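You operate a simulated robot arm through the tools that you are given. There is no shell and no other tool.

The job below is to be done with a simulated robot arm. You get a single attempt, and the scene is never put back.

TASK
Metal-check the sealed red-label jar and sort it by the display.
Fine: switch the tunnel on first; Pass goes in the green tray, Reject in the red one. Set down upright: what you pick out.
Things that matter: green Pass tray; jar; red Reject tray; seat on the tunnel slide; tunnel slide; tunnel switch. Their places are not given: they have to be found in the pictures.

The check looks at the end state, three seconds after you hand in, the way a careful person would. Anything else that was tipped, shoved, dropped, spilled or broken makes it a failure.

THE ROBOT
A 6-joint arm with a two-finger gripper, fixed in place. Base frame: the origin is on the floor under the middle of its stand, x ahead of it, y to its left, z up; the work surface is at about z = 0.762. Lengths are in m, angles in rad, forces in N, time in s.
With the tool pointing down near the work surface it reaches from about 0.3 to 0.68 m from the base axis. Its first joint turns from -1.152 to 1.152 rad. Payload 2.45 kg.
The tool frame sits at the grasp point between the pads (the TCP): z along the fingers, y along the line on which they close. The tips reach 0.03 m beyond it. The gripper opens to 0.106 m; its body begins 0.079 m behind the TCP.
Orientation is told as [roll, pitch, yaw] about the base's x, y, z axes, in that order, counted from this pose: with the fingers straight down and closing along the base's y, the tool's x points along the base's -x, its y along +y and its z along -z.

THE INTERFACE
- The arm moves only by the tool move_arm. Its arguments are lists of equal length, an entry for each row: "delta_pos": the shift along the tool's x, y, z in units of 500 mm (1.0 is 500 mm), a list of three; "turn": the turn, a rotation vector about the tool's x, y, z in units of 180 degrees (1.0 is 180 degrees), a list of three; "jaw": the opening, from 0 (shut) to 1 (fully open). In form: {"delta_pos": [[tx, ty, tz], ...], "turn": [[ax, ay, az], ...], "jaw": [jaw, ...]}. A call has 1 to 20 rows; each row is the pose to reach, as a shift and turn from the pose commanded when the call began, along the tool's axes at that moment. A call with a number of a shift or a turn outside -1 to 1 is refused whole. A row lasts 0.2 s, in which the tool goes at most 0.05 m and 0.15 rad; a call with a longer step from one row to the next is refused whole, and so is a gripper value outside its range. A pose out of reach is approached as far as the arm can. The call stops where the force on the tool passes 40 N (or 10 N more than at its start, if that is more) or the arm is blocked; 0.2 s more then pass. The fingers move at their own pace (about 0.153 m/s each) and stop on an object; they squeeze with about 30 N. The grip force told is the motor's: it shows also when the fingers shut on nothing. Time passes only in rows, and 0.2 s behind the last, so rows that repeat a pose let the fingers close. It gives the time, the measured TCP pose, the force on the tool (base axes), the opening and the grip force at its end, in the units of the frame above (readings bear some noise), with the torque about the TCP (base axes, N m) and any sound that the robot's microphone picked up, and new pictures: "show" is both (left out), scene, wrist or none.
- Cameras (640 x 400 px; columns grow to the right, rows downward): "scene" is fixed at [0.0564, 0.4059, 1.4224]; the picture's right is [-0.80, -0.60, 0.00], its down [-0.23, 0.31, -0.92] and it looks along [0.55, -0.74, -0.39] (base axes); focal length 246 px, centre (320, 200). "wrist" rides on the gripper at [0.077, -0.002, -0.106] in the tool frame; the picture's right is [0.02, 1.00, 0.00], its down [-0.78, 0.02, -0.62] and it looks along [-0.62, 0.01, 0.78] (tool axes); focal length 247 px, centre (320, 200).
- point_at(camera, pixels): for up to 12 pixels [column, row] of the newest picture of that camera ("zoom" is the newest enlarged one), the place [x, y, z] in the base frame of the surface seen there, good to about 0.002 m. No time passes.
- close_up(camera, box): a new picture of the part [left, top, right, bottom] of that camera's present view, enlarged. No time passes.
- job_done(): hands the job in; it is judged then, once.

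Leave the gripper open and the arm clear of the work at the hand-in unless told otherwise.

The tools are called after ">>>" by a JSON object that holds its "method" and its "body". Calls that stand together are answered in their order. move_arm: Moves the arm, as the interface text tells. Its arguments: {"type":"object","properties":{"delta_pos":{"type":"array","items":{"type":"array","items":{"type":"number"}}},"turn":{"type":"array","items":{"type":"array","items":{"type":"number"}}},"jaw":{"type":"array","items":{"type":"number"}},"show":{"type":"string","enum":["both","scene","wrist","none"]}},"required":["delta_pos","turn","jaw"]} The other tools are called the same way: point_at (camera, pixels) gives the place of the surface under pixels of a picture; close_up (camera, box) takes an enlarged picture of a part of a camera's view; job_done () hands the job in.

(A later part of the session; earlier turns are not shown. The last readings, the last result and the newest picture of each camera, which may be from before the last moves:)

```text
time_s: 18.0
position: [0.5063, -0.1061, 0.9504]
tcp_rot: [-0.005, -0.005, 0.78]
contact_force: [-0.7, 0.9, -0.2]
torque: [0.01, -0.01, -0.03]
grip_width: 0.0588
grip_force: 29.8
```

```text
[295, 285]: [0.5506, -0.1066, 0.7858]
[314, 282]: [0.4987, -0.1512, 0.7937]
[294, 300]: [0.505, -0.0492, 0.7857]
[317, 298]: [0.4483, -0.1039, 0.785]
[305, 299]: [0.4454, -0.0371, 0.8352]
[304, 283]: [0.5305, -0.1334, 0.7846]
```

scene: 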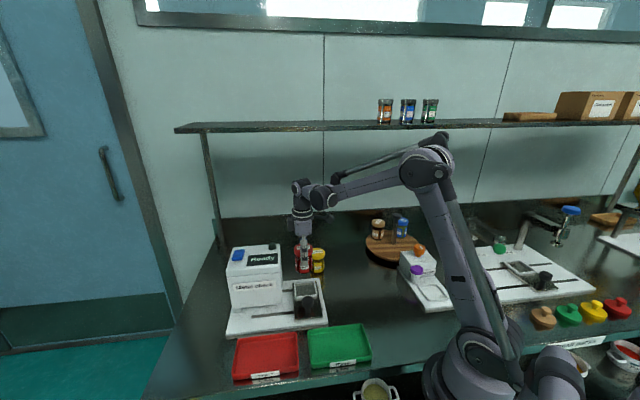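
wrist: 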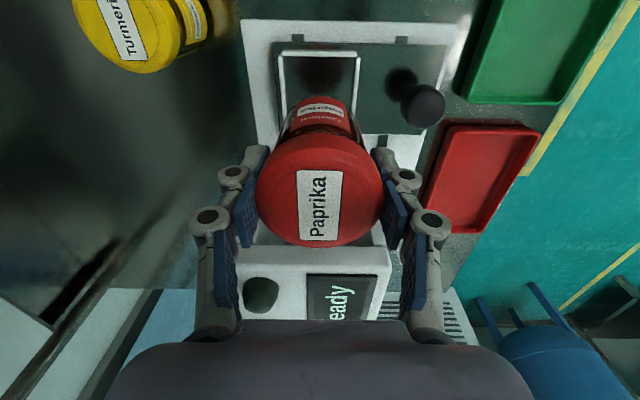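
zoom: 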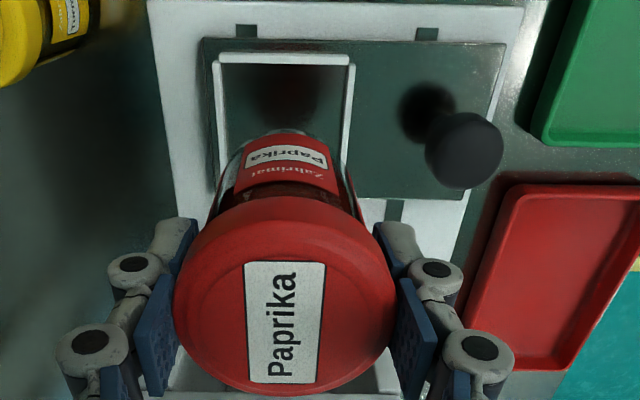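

The seat centre is confirmed at about (0.5045, -0.107) and the jar is within about 1 mm of it. I'll lower to just above the seat floor, with the expected touch at TCP z ≈ 0.8588.

>>> {"method": "move_arm", "body": {"delta_pos": [[0, 0.0028, 0.05], [0, 0.0028, 0.1], [0, 0.0028, 0.14], [0, 0.0028, 0.165], [0, 0.0028, 0.176], [0, 0.0028, 0.18], [0, 0.0028, 0.18]], "turn": [[0, 0, 0], [0, 0, 0], [0, 0, 0], [0, 0, 0], [0, 0, 0], [0, 0, 0], [0, 0, 0]], "jaw": [0.3, 0.3, 0.3, 0.3, 0.3, 0.3, 0.3]}}

>>> {"method": "close_up", "body": {"camera": "scene", "box": [250, 230, 350, 330]}}

>>> {"method": "close_up", "body": {"camera": "wrist", "box": [200, 20, 480, 250]}}

```text
time_s: 19.6
position: [0.5063, -0.1048, 0.8601]
tcp_rot: [-0.004, -0.006, 0.778]
contact_force: [0.2, 0.2, -1.6]
torque: [-0.04, 0.0, -0.04]
grip_width: 0.0591
grip_force: 30.1
```

scene: 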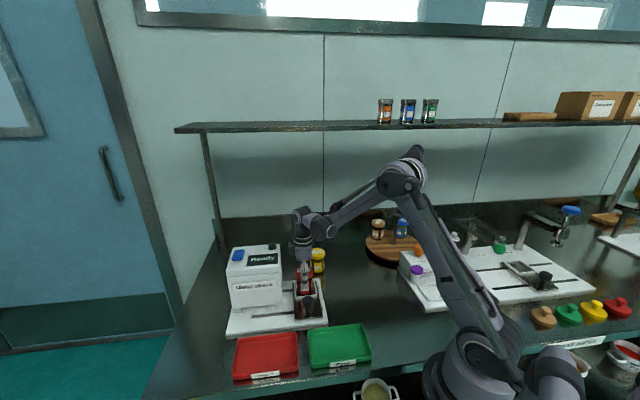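
wrist: 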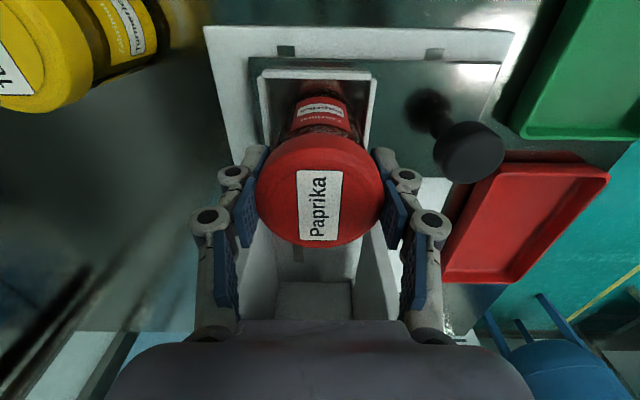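

```text
4.00 times, centred on (300, 280) of scene
```

zoom: 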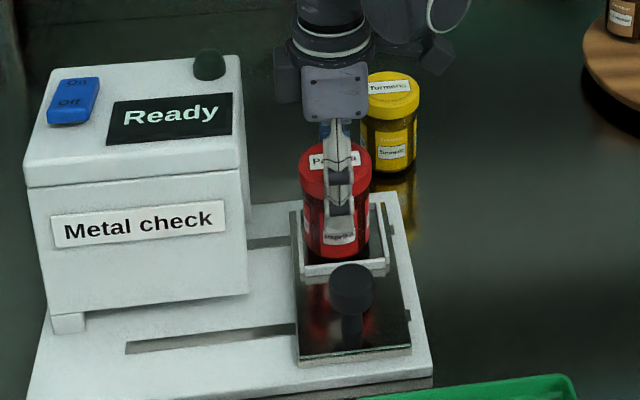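

```text
1.74 times, centred on (340, 135) of wrist
```

zoom: 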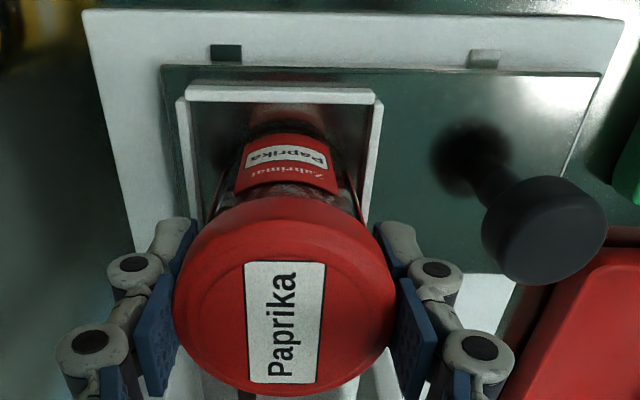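

The jar is inside the frame and hovering near touch. I'll check the gap between the jar base and the rails.

>>> {"method": "point_at", "body": {"camera": "zoom", "pixels": [[285, 108], [285, 118], [285, 126], [285, 134], [285, 160], [210, 170], [230, 170], [345, 170], [360, 170]]}}

>>> {"method": "close_up", "body": {"camera": "scene", "box": [285, 260, 335, 310]}}

```text
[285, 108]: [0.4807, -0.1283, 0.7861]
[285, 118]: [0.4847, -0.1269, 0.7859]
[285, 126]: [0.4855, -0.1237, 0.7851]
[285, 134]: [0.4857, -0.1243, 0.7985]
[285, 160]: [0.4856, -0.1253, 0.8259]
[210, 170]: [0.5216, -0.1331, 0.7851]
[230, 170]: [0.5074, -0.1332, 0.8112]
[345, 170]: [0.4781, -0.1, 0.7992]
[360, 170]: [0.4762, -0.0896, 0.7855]
```

```text
8.00 times, centred on (310, 285) of scene
```

zoom: 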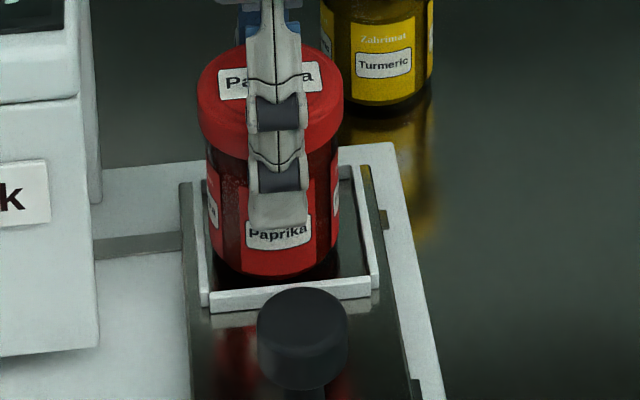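

The jar is well within the frame. I'll nudge about 2 mm to centre it better, then lower in 1 mm steps until it rests.

>>> {"method": "move_arm", "body": {"delta_pos": [[0.004, -0.005, 0], [0.004, -0.005, 0.002], [0.004, -0.005, 0.004], [0.004, -0.005, 0.005], [0.004, -0.005, 0.005]], "turn": [[0, 0, 0], [0, 0, 0], [0, 0, 0], [0, 0, 0], [0, 0, 0]], "jaw": [0.3, 0.3, 0.3, 0.3, 0.3], "show": "wrist"}}

```text
time_s: 20.8
position: [0.5067, -0.1077, 0.8563]
tcp_rot: [-0.008, -0.005, 0.777]
contact_force: [2.4, -1.2, 27.2]
torque: [-0.07, -0.09, 0.0]
grip_width: 0.0589
grip_force: 29.4
```

wrist: 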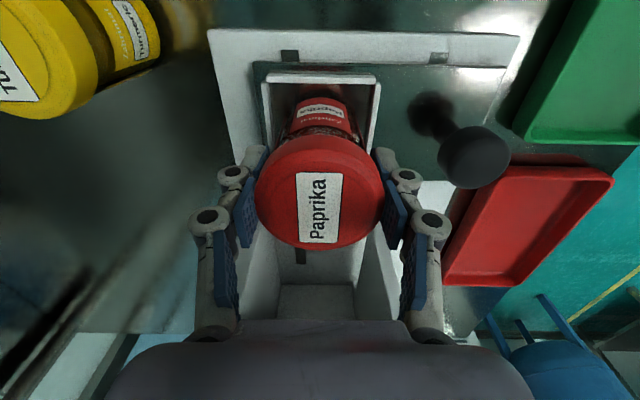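

Contact reads 27 N, so the jar is seated. I'll relieve 1 mm, open to about 0.08 m (short of the knob), then rise straight up.

>>> {"method": "move_arm", "body": {"delta_pos": [[0, 0, -0.002], [0, 0, -0.002], [0, 0, -0.002], [0, 0, -0.002]], "turn": [[0, 0, 0], [0, 0, 0], [0, 0, 0], [0, 0, 0]], "jaw": [0.3, 0.6, 0.78, 0.78]}}

>>> {"method": "close_up", "body": {"camera": "wrist", "box": [200, 20, 480, 250]}}

```text
time_s: 21.8
position: [0.5075, -0.1073, 0.8579]
tcp_rot: [-0.005, -0.005, 0.781]
contact_force: [0.1, 0.4, -0.4]
torque: [-0.02, 0.0, -0.03]
grip_width: 0.0827
grip_force: 0.1
```

scene: 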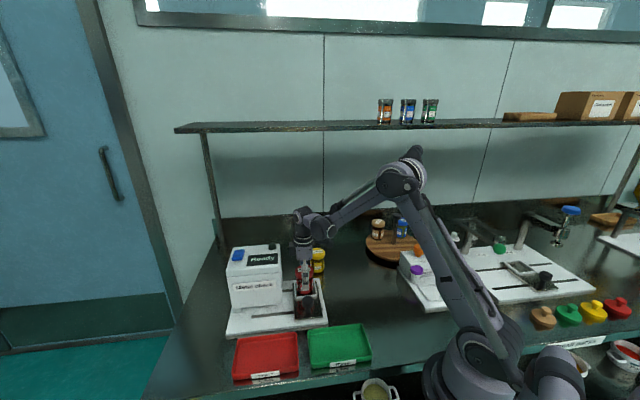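
wrist: 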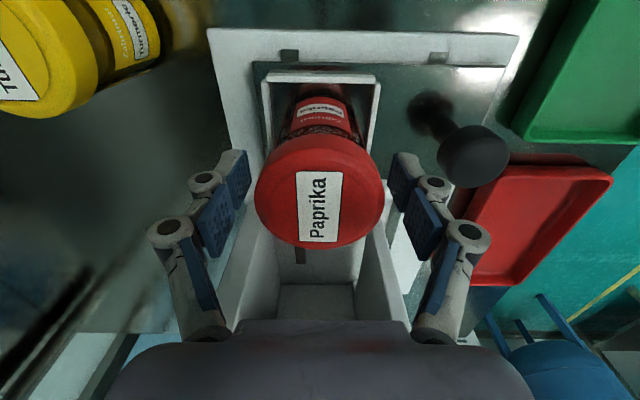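

```text
1.74 times, centred on (340, 135) of wrist
```

zoom: 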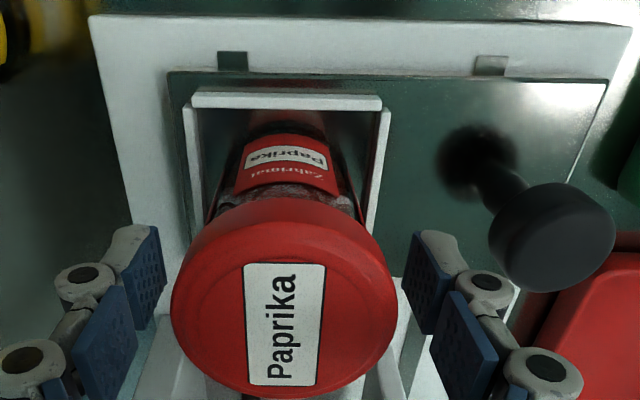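

The jar stands upright in the seat, released. I'm raising straight up to z ≈ 1.05.

>>> {"method": "move_arm", "body": {"delta_pos": [[0, 0, -0.03], [0, 0, -0.1], [0, 0, -0.19], [0, 0, -0.28], [0, 0, -0.36], [0, 0, -0.384], [0, 0, -0.384]], "turn": [[0, 0, 0], [0, 0, 0], [0, 0, 0], [0, 0, 0], [0, 0, 0], [0, 0, 0], [0, 0, 0]], "jaw": [0.78, 0.78, 0.78, 0.78, 0.78, 0.78, 0.78]}}

>>> {"method": "close_up", "body": {"camera": "wrist", "box": [200, 0, 520, 200]}}

>>> {"method": "close_up", "body": {"camera": "scene", "box": [210, 230, 350, 340]}}

```text
time_s: 23.4
position: [0.5045, -0.1079, 1.0494]
tcp_rot: [-0.005, -0.006, 0.781]
contact_force: [0.6, 0.4, 0.1]
torque: [-0.01, 0.0, 0.01]
grip_width: 0.0828
grip_force: 0.0
```

scene: 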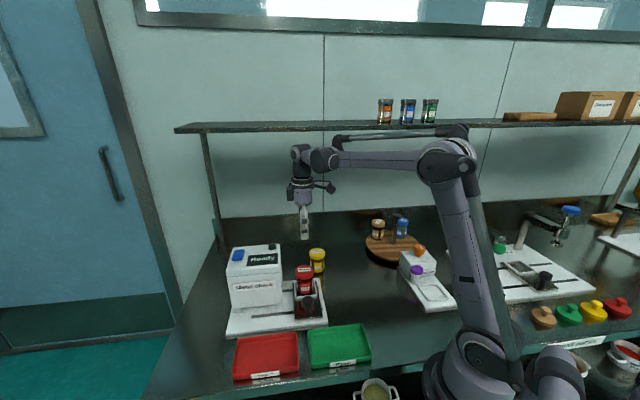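
wrist: 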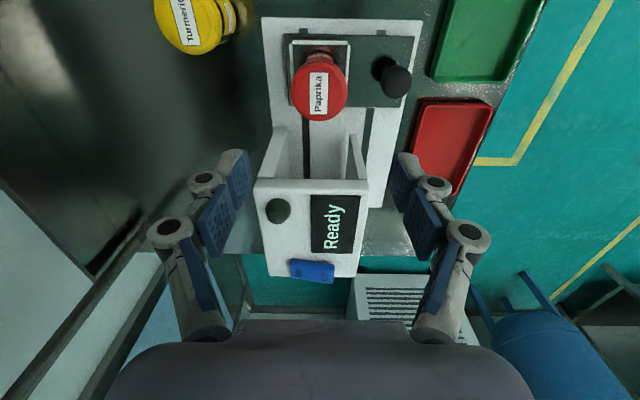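

```text
2.00 times, centred on (360, 100) of wrist
```

zoom: 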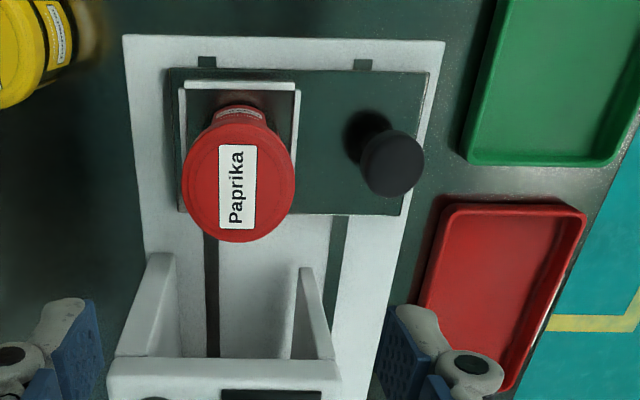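

```text
3.64 times, centred on (280, 285) of scene
```

zoom: 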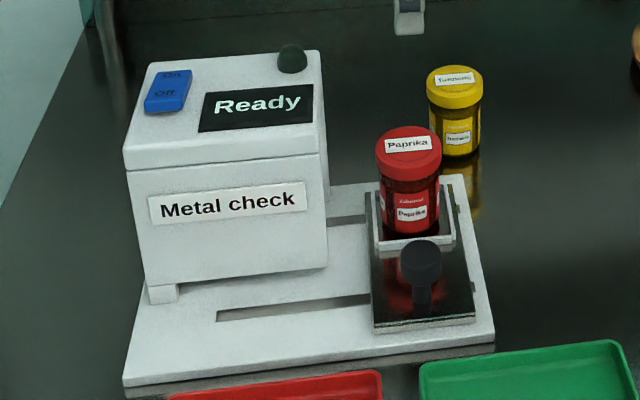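

The jar is seated upright and the display reads "Ready". I'll measure the knob again, and the lid as it sits now for the later re-grasp.

>>> {"method": "point_at", "body": {"camera": "wrist", "pixels": [[396, 82], [384, 80], [408, 82], [397, 70], [397, 94], [388, 72], [404, 92], [380, 68]]}}

>>> {"method": "point_at", "body": {"camera": "wrist", "pixels": [[320, 94], [296, 94], [344, 94], [318, 70], [318, 116], [360, 132], [372, 118], [347, 140], [365, 180]]}}

>>> {"method": "point_at", "body": {"camera": "scene", "pixels": [[305, 299], [301, 300], [310, 298], [305, 296], [305, 303], [305, 310], [305, 314]]}}

```text
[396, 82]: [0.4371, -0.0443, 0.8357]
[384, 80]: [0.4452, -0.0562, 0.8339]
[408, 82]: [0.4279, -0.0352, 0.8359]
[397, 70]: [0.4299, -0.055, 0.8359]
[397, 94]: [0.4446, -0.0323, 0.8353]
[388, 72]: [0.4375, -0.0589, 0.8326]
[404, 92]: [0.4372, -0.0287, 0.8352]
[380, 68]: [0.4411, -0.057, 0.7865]
```

```text
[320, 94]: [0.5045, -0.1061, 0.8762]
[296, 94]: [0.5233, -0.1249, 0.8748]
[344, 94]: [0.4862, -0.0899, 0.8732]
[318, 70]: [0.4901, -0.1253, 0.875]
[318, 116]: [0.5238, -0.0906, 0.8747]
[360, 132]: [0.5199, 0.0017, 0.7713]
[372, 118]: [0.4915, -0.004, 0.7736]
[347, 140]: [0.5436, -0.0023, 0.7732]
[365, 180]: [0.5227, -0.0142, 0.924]
```

```text
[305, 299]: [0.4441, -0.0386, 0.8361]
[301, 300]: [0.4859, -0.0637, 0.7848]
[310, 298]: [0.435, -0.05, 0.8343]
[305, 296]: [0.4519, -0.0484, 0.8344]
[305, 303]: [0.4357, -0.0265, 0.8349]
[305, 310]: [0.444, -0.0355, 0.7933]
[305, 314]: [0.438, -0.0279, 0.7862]
```

The knob top centre is (0.4375, -0.0435, 0.836), about 0.03 wide. The box face runs close beside the knob's path, so I'll grip the knob with the gripper leaning away from the box. First I turn to yaw -45° above the knob side.

>>> {"method": "move_arm", "body": {"delta_pos": [[0, 0.022, 0], [0, 0.044, 0], [-0.001, 0.066, 0], [-0.001, 0.089, 0], [-0.002, 0.111, 0], [-0.002, 0.133, 0], [-0.003, 0.155, 0], [-0.003, 0.177, 0], [-0.003, 0.2, 0], [-0.004, 0.222, 0], [-0.004, 0.2438, 0], [-0.004, 0.2438, 0]], "turn": [[0, 0, 0.0455], [0, 0, 0.0909], [0, 0, 0.1364], [0, 0, 0.1818], [0, 0, 0.2273], [0, 0, 0.2727], [0, 0, 0.3182], [0, 0, 0.3636], [0, 0, 0.4091], [0, 0, 0.4545], [0, 0, 0.5], [0, 0, 0.5]], "jaw": [0.75, 0.75, 0.7, 0.7, 0.65, 0.65, 0.65, 0.65, 0.65, 0.65, 0.65, 0.65]}}

```text
time_s: 26.0
position: [0.4211, -0.02, 1.0477]
tcp_rot: [0.004, -0.005, -0.793]
contact_force: [-0.6, -0.1, -1.1]
torque: [0.02, -0.03, -0.02]
grip_width: 0.0691
grip_force: 0.1
```

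scene: 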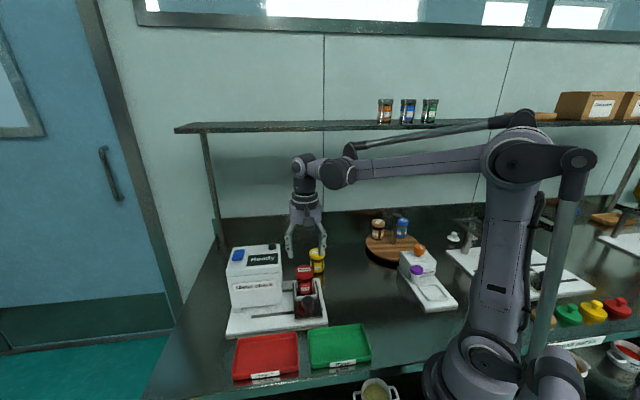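
wrist: 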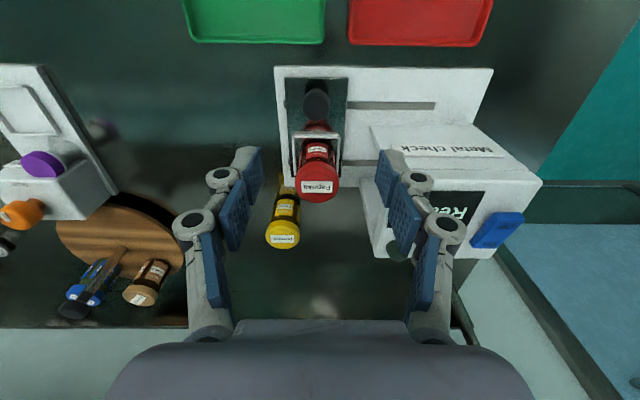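

The knob is at wrist (316,103) with the jar standing behind it. I'll tilt the tool by 0.4 rad, with the body leaning toward the robot and away from the box, and come down to z ≈ 0.93 above the knob.

>>> {"method": "move_arm", "body": {"delta_pos": [[-0.0141, -0.0024, 0.04], [-0.0282, -0.0048, 0.09], [-0.0423, -0.0072, 0.15], [-0.0564, -0.0096, 0.2], [-0.0564, -0.0096, 0.2354], [-0.0564, -0.0096, 0.2354]], "turn": [[0, -0.032, 0], [0, -0.064, 0], [0, -0.096, 0], [0, -0.1273, 0], [0, -0.1273, 0], [0, -0.1273, 0]], "jaw": [0.65, 0.65, 0.65, 0.65, 0.65, 0.65]}}

>>> {"method": "close_up", "body": {"camera": "scene", "box": [230, 220, 350, 330]}}

```text
time_s: 27.4
position: [0.4395, -0.0428, 0.9325]
tcp_rot: [0.004, -0.406, -0.793]
contact_force: [-0.1, -0.1, 0.4]
torque: [0.02, -0.02, 0.02]
grip_width: 0.0689
grip_force: 0.1
```

scene: 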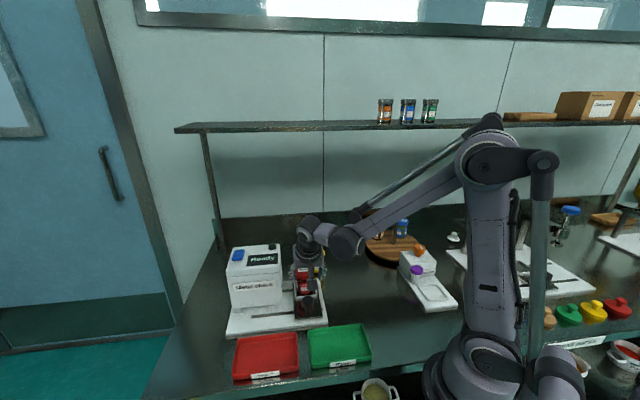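
wrist: 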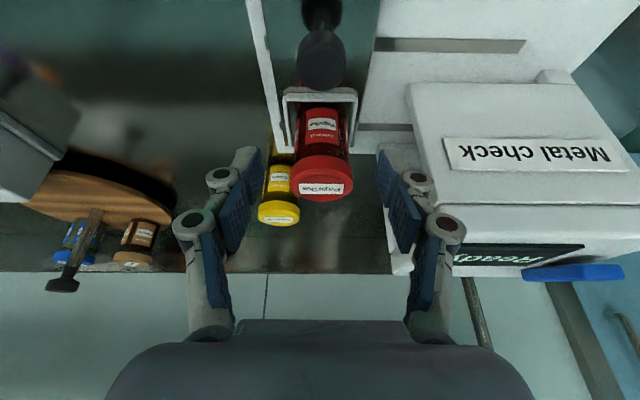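

```text
3.64 times, centred on (290, 275) of scene
```

zoom: 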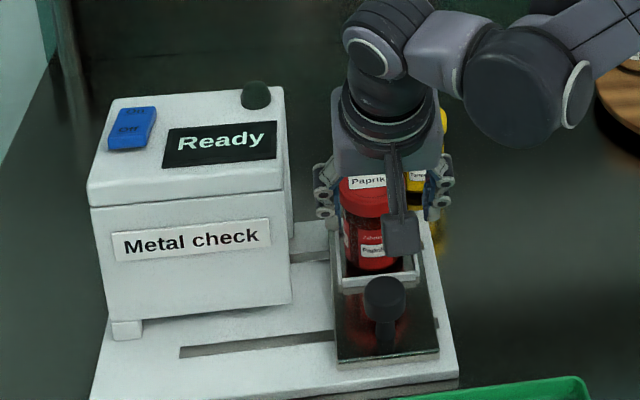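

The knob is centred between the fingers (column ≈ 321), and the gripper body clears the jar and the box. I'm descending vertically to TCP z ≈ 0.828, with tips about 15 mm above the slide plate.

>>> {"method": "move_arm", "body": {"delta_pos": [[0.02, 0, 0.0468], [0.04, 0, 0.0935], [0.058, 0, 0.1356], [0.072, 0, 0.1684], [0.0822, 0, 0.1922], [0.0822, 0, 0.1922]], "turn": [[0, 0, 0], [0, 0, 0], [0, 0, 0], [0, 0, 0], [0, 0, 0], [0, 0, 0]], "jaw": [0.65, 0.65, 0.65, 0.65, 0.65, 0.65]}}

>>> {"method": "close_up", "body": {"camera": "scene", "box": [230, 220, 350, 330]}}

>>> {"method": "close_up", "body": {"camera": "wrist", "box": [200, 60, 480, 260]}}

```text
time_s: 28.8
position: [0.4385, -0.0435, 0.8261]
tcp_rot: [0.004, -0.404, -0.794]
contact_force: [-0.3, 0.6, 0.2]
torque: [0.05, -0.03, 0.02]
grip_width: 0.0688
grip_force: 0.1
```

scene: 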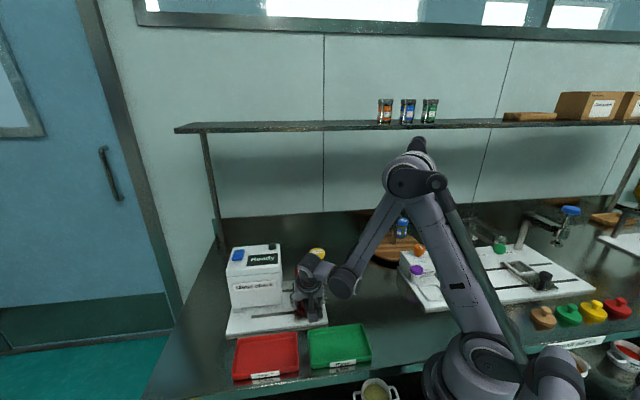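
wrist: 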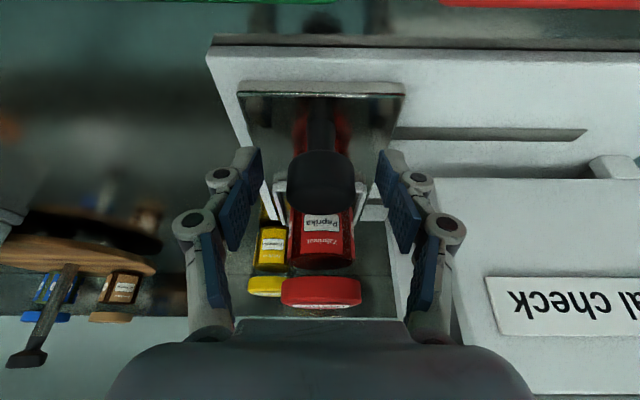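

```text
3.64 times, centred on (290, 275) of scene
```

zoom: 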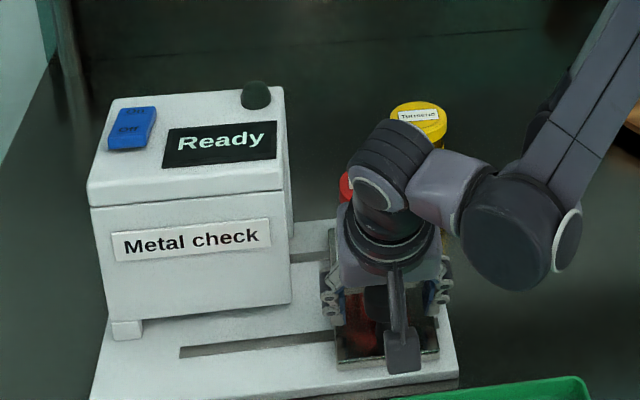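

```text
2.00 times, centred on (340, 160) of wrist
```

zoom: 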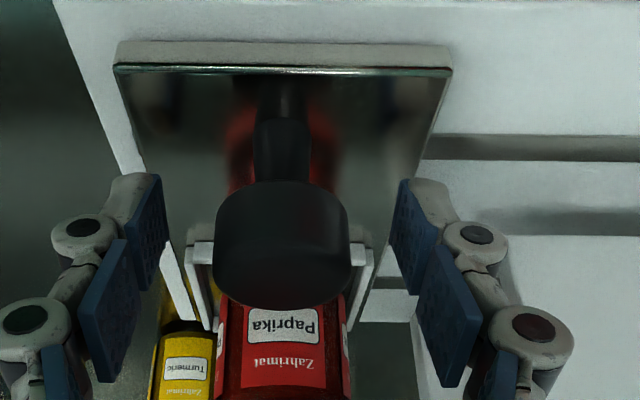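

The knob head lies centred between the pads. I'm closing on it.

>>> {"method": "move_arm", "body": {"delta_pos": [[0, 0, 0], [0, 0, 0], [0, 0, 0], [0, 0, 0]], "turn": [[0, 0, 0], [0, 0, 0], [0, 0, 0], [0, 0, 0]], "jaw": [0.45, 0.3, 0.15, 0.15]}}

```text
time_s: 29.8
position: [0.4387, -0.0437, 0.8271]
tcp_rot: [0.005, -0.405, -0.793]
contact_force: [2.3, 2.3, 0.0]
torque: [0.02, -0.05, -0.01]
grip_width: 0.0341
grip_force: 44.4
```

scene: 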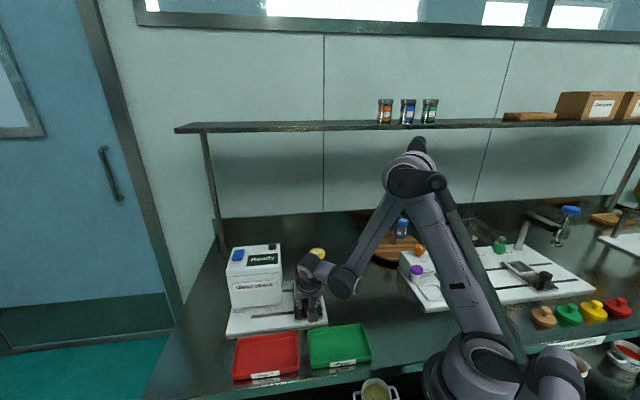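
wrist: 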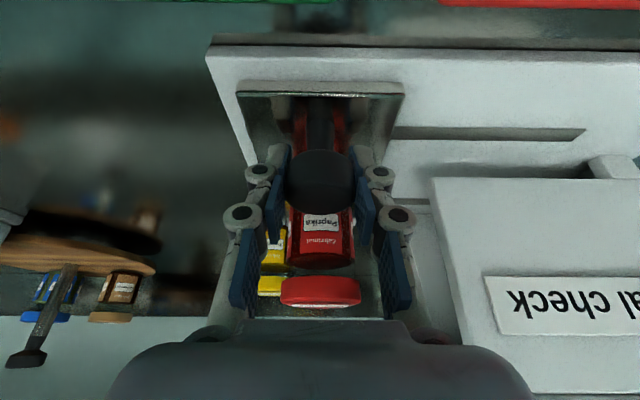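

The knob is gripped at 0.034 m. I'll slide it slowly along the slot direction (+tool y) by 0.08 m and watch force, jar and display.

>>> {"method": "move_arm", "body": {"delta_pos": [[0, 0.012, 0], [0, 0.03, 0], [0, 0.05, 0], [0, 0.07, 0], [0, 0.09, 0], [0, 0.11, 0], [0, 0.13, 0], [0, 0.15, 0], [0, 0.16, 0]], "turn": [[0, 0, 0], [0, 0, 0], [0, 0, 0], [0, 0, 0], [0, 0, 0], [0, 0, 0], [0, 0, 0], [0, 0, 0], [0, 0, 0]], "jaw": [0.15, 0.15, 0.15, 0.15, 0.15, 0.15, 0.15, 0.15, 0.15]}}

>>> {"method": "close_up", "body": {"camera": "scene", "box": [210, 230, 350, 340]}}

```text
time_s: 31.8
position: [0.4954, 0.0133, 0.8272]
tcp_rot: [0.005, -0.403, -0.796]
contact_force: [1.2, -1.0, -29.5]
torque: [0.07, 0.06, 0.02]
grip_width: 0.0341
grip_force: 44.6
```

scene: 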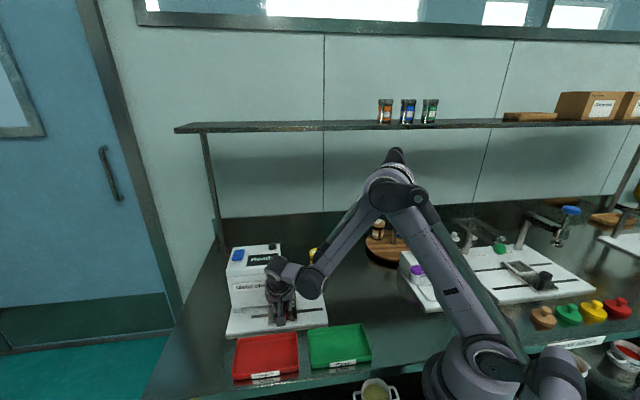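
wrist: 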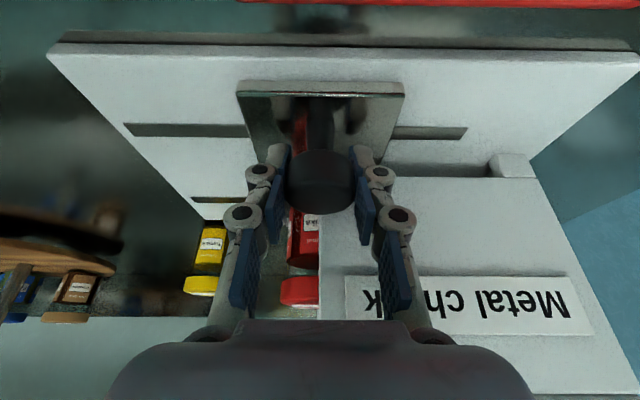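

```text
3.64 times, centred on (280, 285) of scene
```

zoom: 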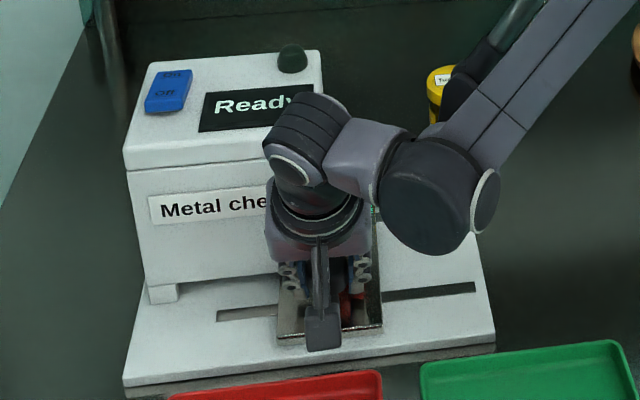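

The slide moved with the knob and the jar is entering the tunnel. There is a vertical strain of about -29 N because the arm has drifted slightly up. I'll relieve it by lowering about 1 mm, then push a further 0.05 m.

>>> {"method": "move_arm", "body": {"delta_pos": [[0.0004, 0, 0.001], [0.0008, 0, 0.0018], [0.0008, 0.02, 0.0019], [0.0009, 0.04, 0.002], [0.0009, 0.06, 0.0021], [0.001, 0.08, 0.0022], [0.001, 0.1, 0.0023]], "turn": [[0, 0, 0], [0, 0, 0], [0, 0, 0], [0, 0, 0], [0, 0, 0], [0, 0, 0], [0, 0, 0]], "jaw": [0.15, 0.15, 0.15, 0.15, 0.15, 0.15, 0.15]}}

>>> {"method": "close_up", "body": {"camera": "scene", "box": [210, 230, 350, 340]}}

```text
time_s: 33.4
position: [0.5316, 0.0484, 0.826]
tcp_rot: [0.001, -0.406, -0.792]
contact_force: [-11.9, 7.3, 22.8]
torque: [-0.49, -0.36, 0.15]
grip_width: 0.034
grip_force: 44.7
```

scene: 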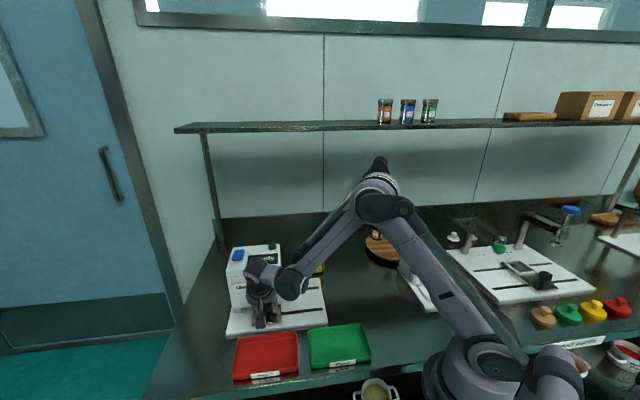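
wrist: 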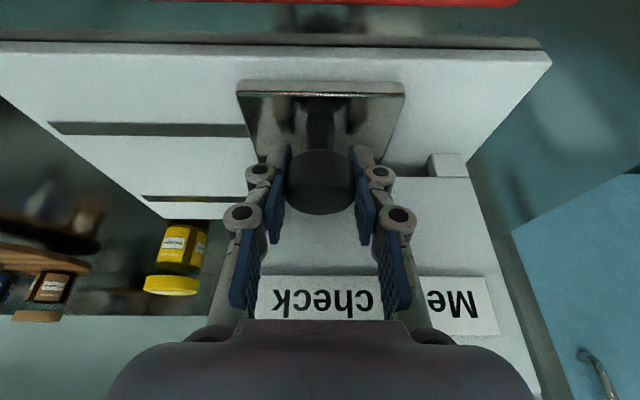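

```text
3.64 times, centred on (280, 285) of scene
```

zoom: 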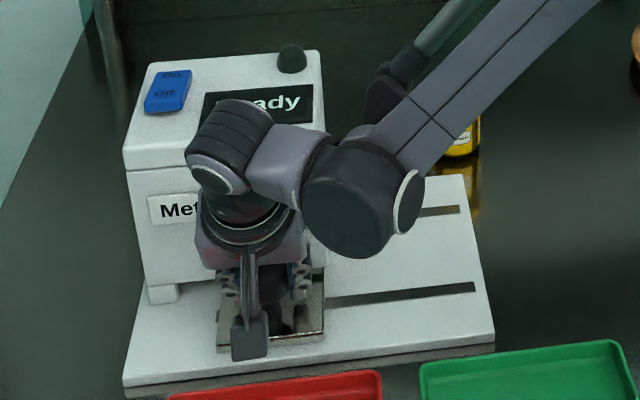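

The slide is at u ≈ 0.188 and the display still reads "Ready". There's some strain (+23 N vertical, -14 N lateral) from gripping rigidly. I'll loosen the jaws to a loose fork around the knob to take the strain off, then push a further 0.02 m gently with the trailing finger.

>>> {"method": "move_arm", "body": {"delta_pos": [[0, 0, -0.001], [0, 0, -0.001], [0, 0, -0.001], [0, 0.01, -0.001], [0, 0.02, -0.001], [0, 0.03, -0.001], [0, 0.04, -0.001]], "turn": [[0, 0, 0], [0, 0, 0], [0, 0, 0], [0, 0, 0], [0, 0, 0], [0, 0, 0], [0, 0, 0]], "jaw": [0.15, 0.39, 0.39, 0.39, 0.39, 0.39, 0.39]}}

>>> {"method": "close_up", "body": {"camera": "scene", "box": [210, 230, 350, 340]}}

```text
time_s: 35.0
position: [0.5395, 0.0546, 0.8271]
tcp_rot: [-0.015, -0.402, -0.798]
contact_force: [-16.6, -10.6, 4.6]
torque: [-0.09, 0.32, -0.04]
grip_width: 0.0548
grip_force: 10.1
stopped in row 7: the force on the tool passed its limit at 42 N (the readings are from after the stop); the commanded pose is now the measured one
```

scene: 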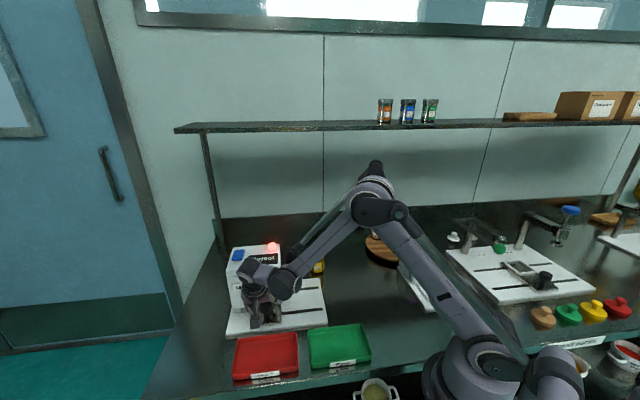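
wrist: 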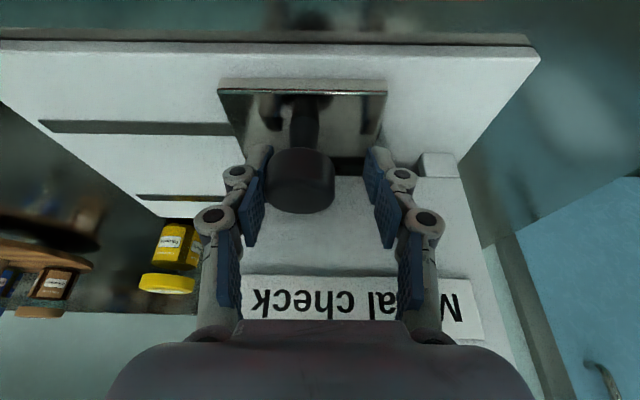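

```text
3.64 times, centred on (280, 285) of scene
```

zoom: 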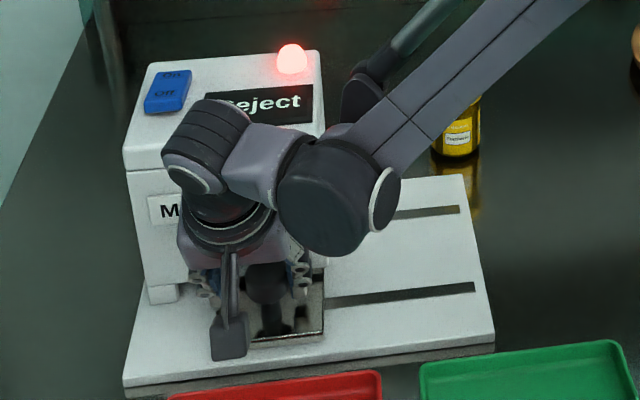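

The display reads "Reject" and the lamp glows red, and the slide is at its inner stop. I'll centre the fork on the knob to remove the force and wait a moment to confirm the reading is stable.

>>> {"method": "move_arm", "body": {"delta_pos": [[0, -0.01, 0], [0, -0.02, 0], [0, -0.02, 0], [0, -0.02, 0], [0, -0.02, 0], [0, -0.02, 0], [0, -0.02, 0], [0, -0.02, 0]], "turn": [[0, 0, 0], [0, 0, 0], [0, 0, 0], [0, 0, 0], [0, 0, 0], [0, 0, 0], [0, 0, 0], [0, 0, 0]], "jaw": [0.5, 0.5, 0.5, 0.5, 0.5, 0.5, 0.5, 0.5]}}

>>> {"method": "close_up", "body": {"camera": "scene", "box": [210, 230, 350, 340]}}

```text
time_s: 36.8
position: [0.5354, 0.0492, 0.8266]
tcp_rot: [-0.008, -0.403, -0.798]
contact_force: [-0.4, 0.1, 0.0]
torque: [0.04, -0.03, -0.03]
grip_width: 0.0533
grip_force: 0.1
```

scene: 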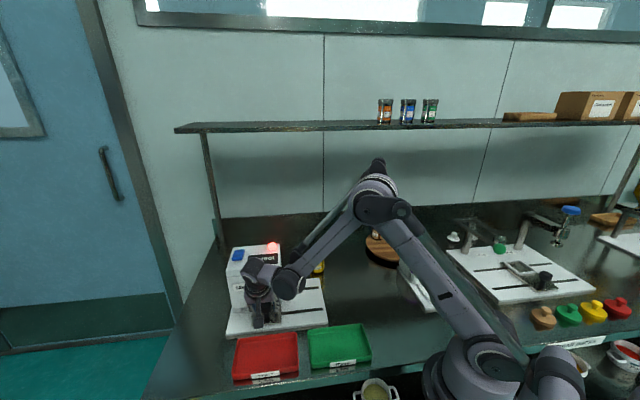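
wrist: 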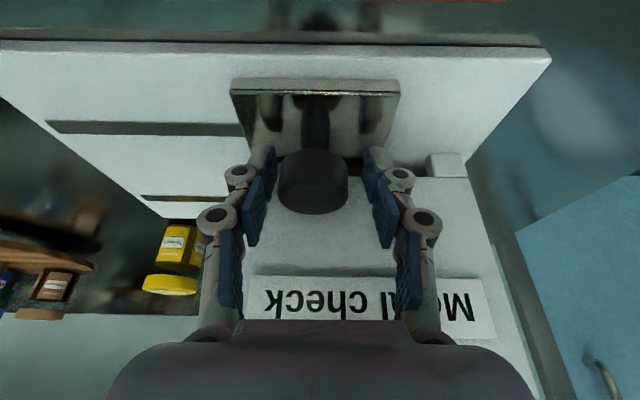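

```text
3.64 times, centred on (280, 285) of scene
```

zoom: 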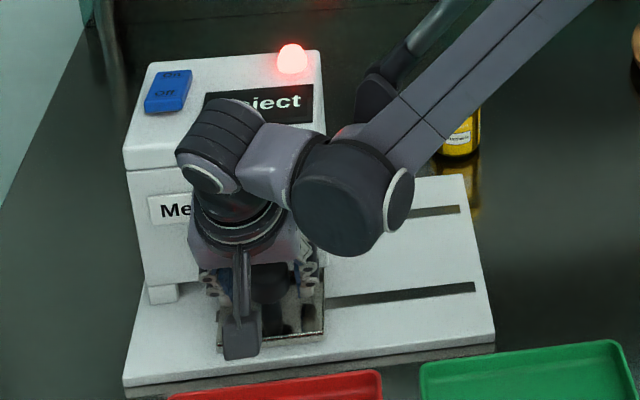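

The reading is a stable "Reject" with the red lamp on. I'll now pull the slide back out slowly with the fork, 10 mm per step, for about 0.138 m.

>>> {"method": "move_arm", "body": {"delta_pos": [[0, -0.015, 0], [0, -0.025, 0], [0, -0.035, 0], [0, -0.05, 0], [0, -0.07, 0], [0, -0.09, 0], [0, -0.11, 0], [0, -0.13, 0], [0, -0.15, 0], [0, -0.17, 0], [0, -0.19, 0], [0, -0.21, 0], [0, -0.23, 0], [0, -0.25, 0], [0, -0.265, 0], [0, -0.276, 0]], "turn": [[0, 0, 0], [0, 0, 0], [0, 0, 0], [0, 0, 0], [0, 0, 0], [0, 0, 0], [0, 0, 0], [0, 0, 0], [0, 0, 0], [0, 0, 0], [0, 0, 0], [0, 0, 0], [0, 0, 0], [0, 0, 0], [0, 0, 0], [0, 0, 0]], "jaw": [0.5, 0.5, 0.5, 0.5, 0.5, 0.5, 0.5, 0.5, 0.5, 0.5, 0.5, 0.5, 0.5, 0.5, 0.5, 0.5]}}

>>> {"method": "close_up", "body": {"camera": "scene", "box": [210, 230, 350, 340]}}

```text
time_s: 40.2
position: [0.4358, -0.0458, 0.8268]
tcp_rot: [-0.008, -0.404, -0.798]
contact_force: [-0.2, -0.6, -0.9]
torque: [0.03, 0.01, 0.01]
grip_width: 0.0533
grip_force: 0.0
```

scene: 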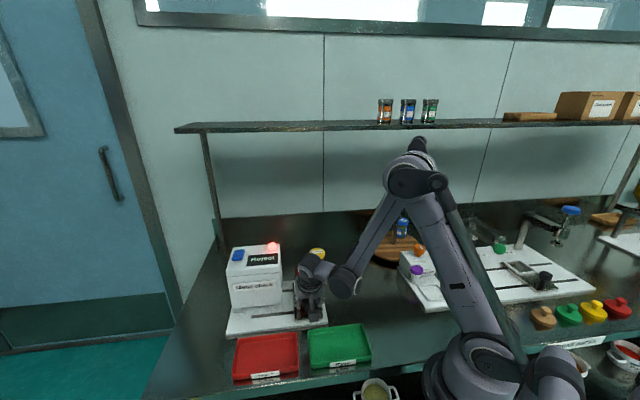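
wrist: 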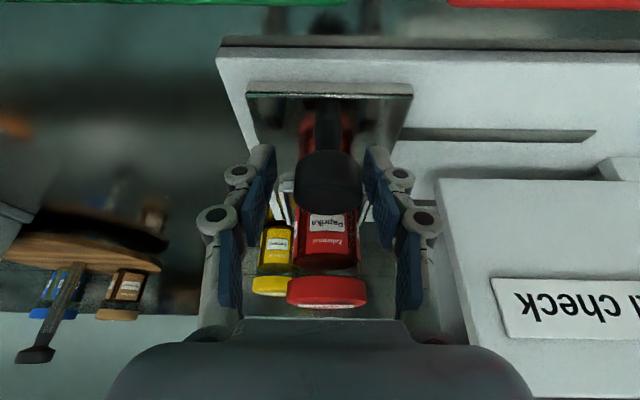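

```text
3.64 times, centred on (280, 285) of scene
```

zoom: 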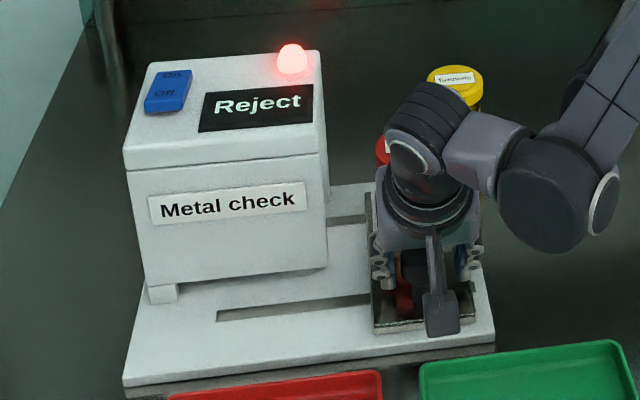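

The result still reads "Reject" with the red lamp, and the slide is back out with the jar standing. I'll open the fork a little and lift straight up along the way I came down.

>>> {"method": "move_arm", "body": {"delta_pos": [[0, 0.004, 0], [0, 0.008, 0], [-0.02, 0.008, -0.0468], [-0.05, 0.008, -0.117], [-0.08, 0.008, -0.187], [-0.1, 0.008, -0.234], [-0.1, 0.008, -0.234]], "turn": [[0, 0, 0], [0, 0, 0], [0, 0, 0], [0, 0, 0], [0, 0, 0], [0, 0, 0], [0, 0, 0]], "jaw": [0.6, 0.68, 0.68, 0.68, 0.68, 0.68, 0.68]}}

>>> {"method": "close_up", "body": {"camera": "scene", "box": [210, 230, 350, 340]}}

```text
time_s: 41.8
position: [0.4392, -0.0421, 0.9557]
tcp_rot: [-0.007, -0.403, -0.798]
contact_force: [0.1, -0.3, 0.1]
torque: [0.0, 0.02, -0.01]
grip_width: 0.0724
grip_force: 0.1
```

scene: 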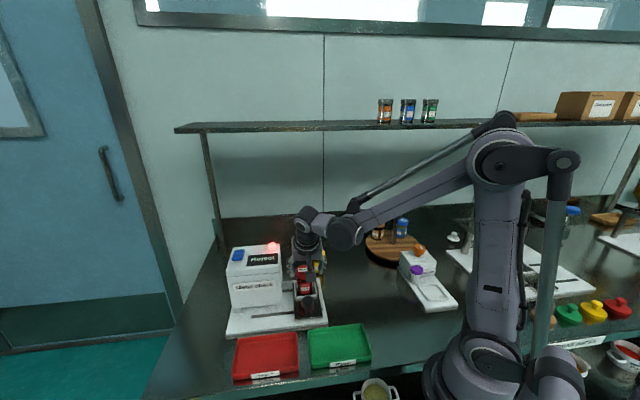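
wrist: 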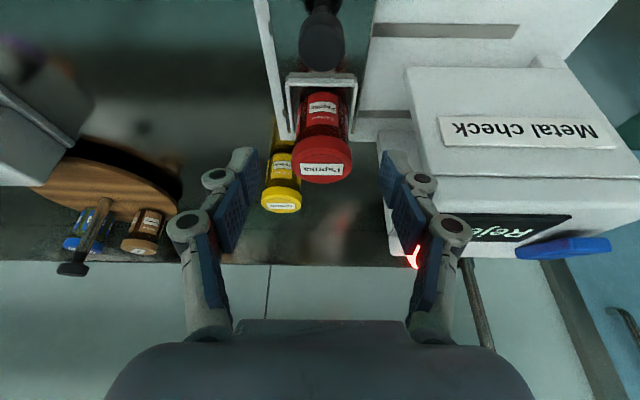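

```text
3.64 times, centred on (280, 285) of scene
```

zoom: 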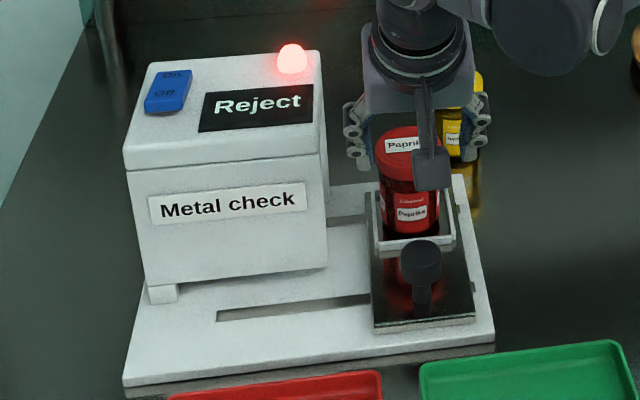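

The jar stands upright in the frame with the slide fully out. I'll go up and remove the tilt.

>>> {"method": "move_arm", "body": {"delta_pos": [[-0.0186, 0, -0.0437], [-0.0373, 0, -0.0874], [-0.0559, 0, -0.1311], [-0.0745, 0, -0.1748], [-0.0745, 0, -0.1748]], "turn": [[0, 0, 0], [0, 0.0428, 0], [0, 0.0855, 0], [0, 0.1283, 0], [0, 0.1283, 0]], "jaw": [0.7, 0.75, 0.8, 0.85, 0.85], "show": "scene"}}

```text
time_s: 43.0
position: [0.4403, -0.042, 1.0499]
tcp_rot: [-0.007, 0.0, -0.799]
contact_force: [1.0, 0.2, -1.1]
torque: [0.02, 0.01, 0.01]
grip_width: 0.0903
grip_force: 0.0
```

scene: 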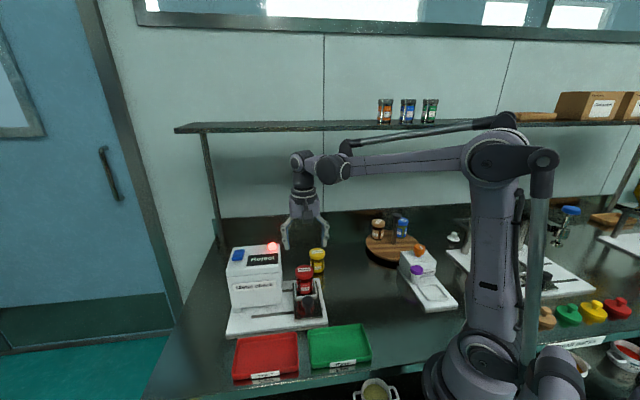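

I'm turning back to yaw +45° and moving above the jar in the seat.

>>> {"method": "move_arm", "body": {"delta_pos": [[-0.0167, 0, 0], [-0.0335, 0, 0], [-0.0502, 0, 0], [-0.067, 0, 0], [-0.0837, 0, 0], [-0.1005, 0, 0], [-0.1172, 0, 0], [-0.134, 0, 0], [-0.1507, 0, 0], [-0.1675, 0, 0], [-0.1842, 0, 0], [-0.1842, 0, 0]], "turn": [[-0.0002, -0.0002, -0.0457], [-0.0003, -0.0003, -0.0914], [-0.0005, -0.0005, -0.1371], [-0.0007, -0.0007, -0.1828], [-0.0008, -0.0008, -0.2285], [-0.001, -0.001, -0.2741], [-0.0011, -0.0011, -0.3198], [-0.0013, -0.0013, -0.3655], [-0.0015, -0.0015, -0.4112], [-0.0016, -0.0016, -0.4569], [-0.0018, -0.0018, -0.5026], [-0.0018, -0.0018, -0.5026]], "jaw": [0.85, 0.85, 0.85, 0.85, 0.85, 0.85, 0.85, 0.82, 0.8, 0.8, 0.8, 0.8]}}

>>> {"method": "close_up", "body": {"camera": "wrist", "box": [200, 0, 520, 200]}}

```text
time_s: 45.6
position: [0.504, -0.1077, 1.0505]
tcp_rot: [-0.001, 0.0, 0.778]
contact_force: [-0.3, 0.3, 0.0]
torque: [0.0, 0.03, 0.01]
grip_width: 0.0847
grip_force: 0.1
```

scene: 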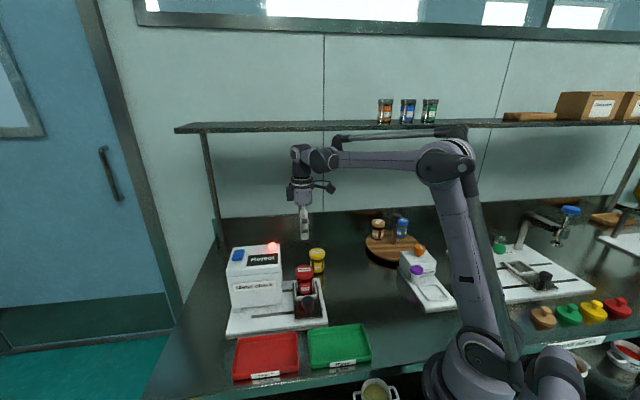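
wrist: 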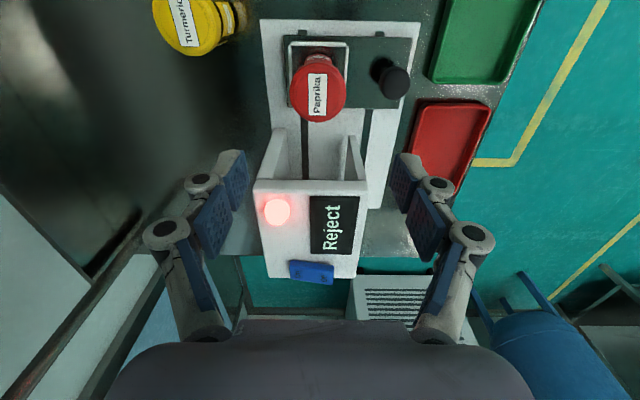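

```text
2.00 times, centred on (360, 100) of wrist
```

zoom: 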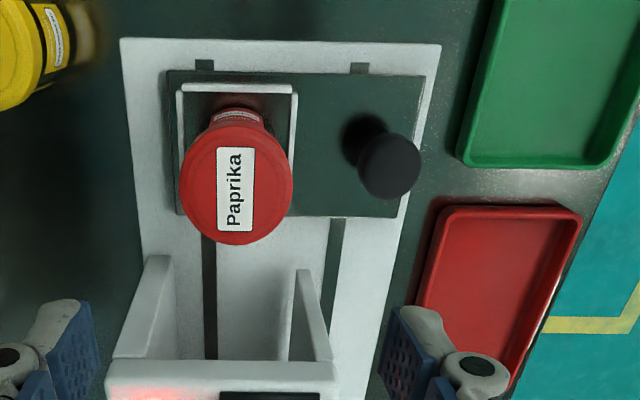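

The tool is level and the display still reads "Reject". I'll measure the lid centre, and the red tray's corners and floor for the placement.

>>> {"method": "point_at", "body": {"camera": "zoom", "pixels": [[237, 190], [188, 190], [286, 190], [237, 142], [237, 236], [205, 155], [270, 226]]}}

>>> {"method": "point_at", "body": {"camera": "zoom", "pixels": [[448, 210], [576, 214], [440, 222], [565, 225], [500, 260], [470, 300], [510, 370], [530, 300], [425, 290], [450, 250]]}}

>>> {"method": "point_at", "body": {"camera": "scene", "pixels": [[235, 341], [296, 333], [299, 366], [234, 379], [240, 345], [291, 338], [293, 361], [240, 372], [266, 354], [266, 345], [266, 362]]}}

>>> {"method": "close_up", "body": {"camera": "scene", "box": [220, 300, 380, 400]}}

```text
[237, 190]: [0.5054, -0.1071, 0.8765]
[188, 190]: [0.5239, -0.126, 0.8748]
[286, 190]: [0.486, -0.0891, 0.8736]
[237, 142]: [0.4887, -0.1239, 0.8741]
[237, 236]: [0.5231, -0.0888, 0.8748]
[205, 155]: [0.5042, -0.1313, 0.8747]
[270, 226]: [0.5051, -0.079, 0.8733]
```

```text
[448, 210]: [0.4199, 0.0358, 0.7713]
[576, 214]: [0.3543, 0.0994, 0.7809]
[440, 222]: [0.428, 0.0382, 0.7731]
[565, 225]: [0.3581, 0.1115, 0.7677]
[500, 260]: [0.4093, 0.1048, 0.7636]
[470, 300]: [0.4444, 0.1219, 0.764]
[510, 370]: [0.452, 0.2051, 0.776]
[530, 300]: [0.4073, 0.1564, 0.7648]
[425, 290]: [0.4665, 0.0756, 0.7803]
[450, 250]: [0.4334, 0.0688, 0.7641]
```

```text
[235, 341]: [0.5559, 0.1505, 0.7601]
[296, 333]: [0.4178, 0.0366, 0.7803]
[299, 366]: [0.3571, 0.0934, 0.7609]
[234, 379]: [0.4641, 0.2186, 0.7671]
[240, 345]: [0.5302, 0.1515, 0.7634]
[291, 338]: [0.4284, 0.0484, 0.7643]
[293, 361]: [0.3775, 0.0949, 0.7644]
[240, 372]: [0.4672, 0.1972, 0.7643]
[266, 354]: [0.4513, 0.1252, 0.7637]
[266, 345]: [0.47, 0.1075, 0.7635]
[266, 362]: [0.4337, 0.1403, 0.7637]
```

```text
4.00 times, centred on (300, 350) of scene
```

zoom: 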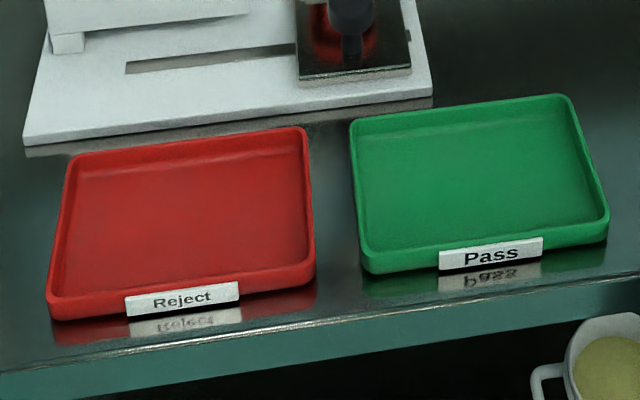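

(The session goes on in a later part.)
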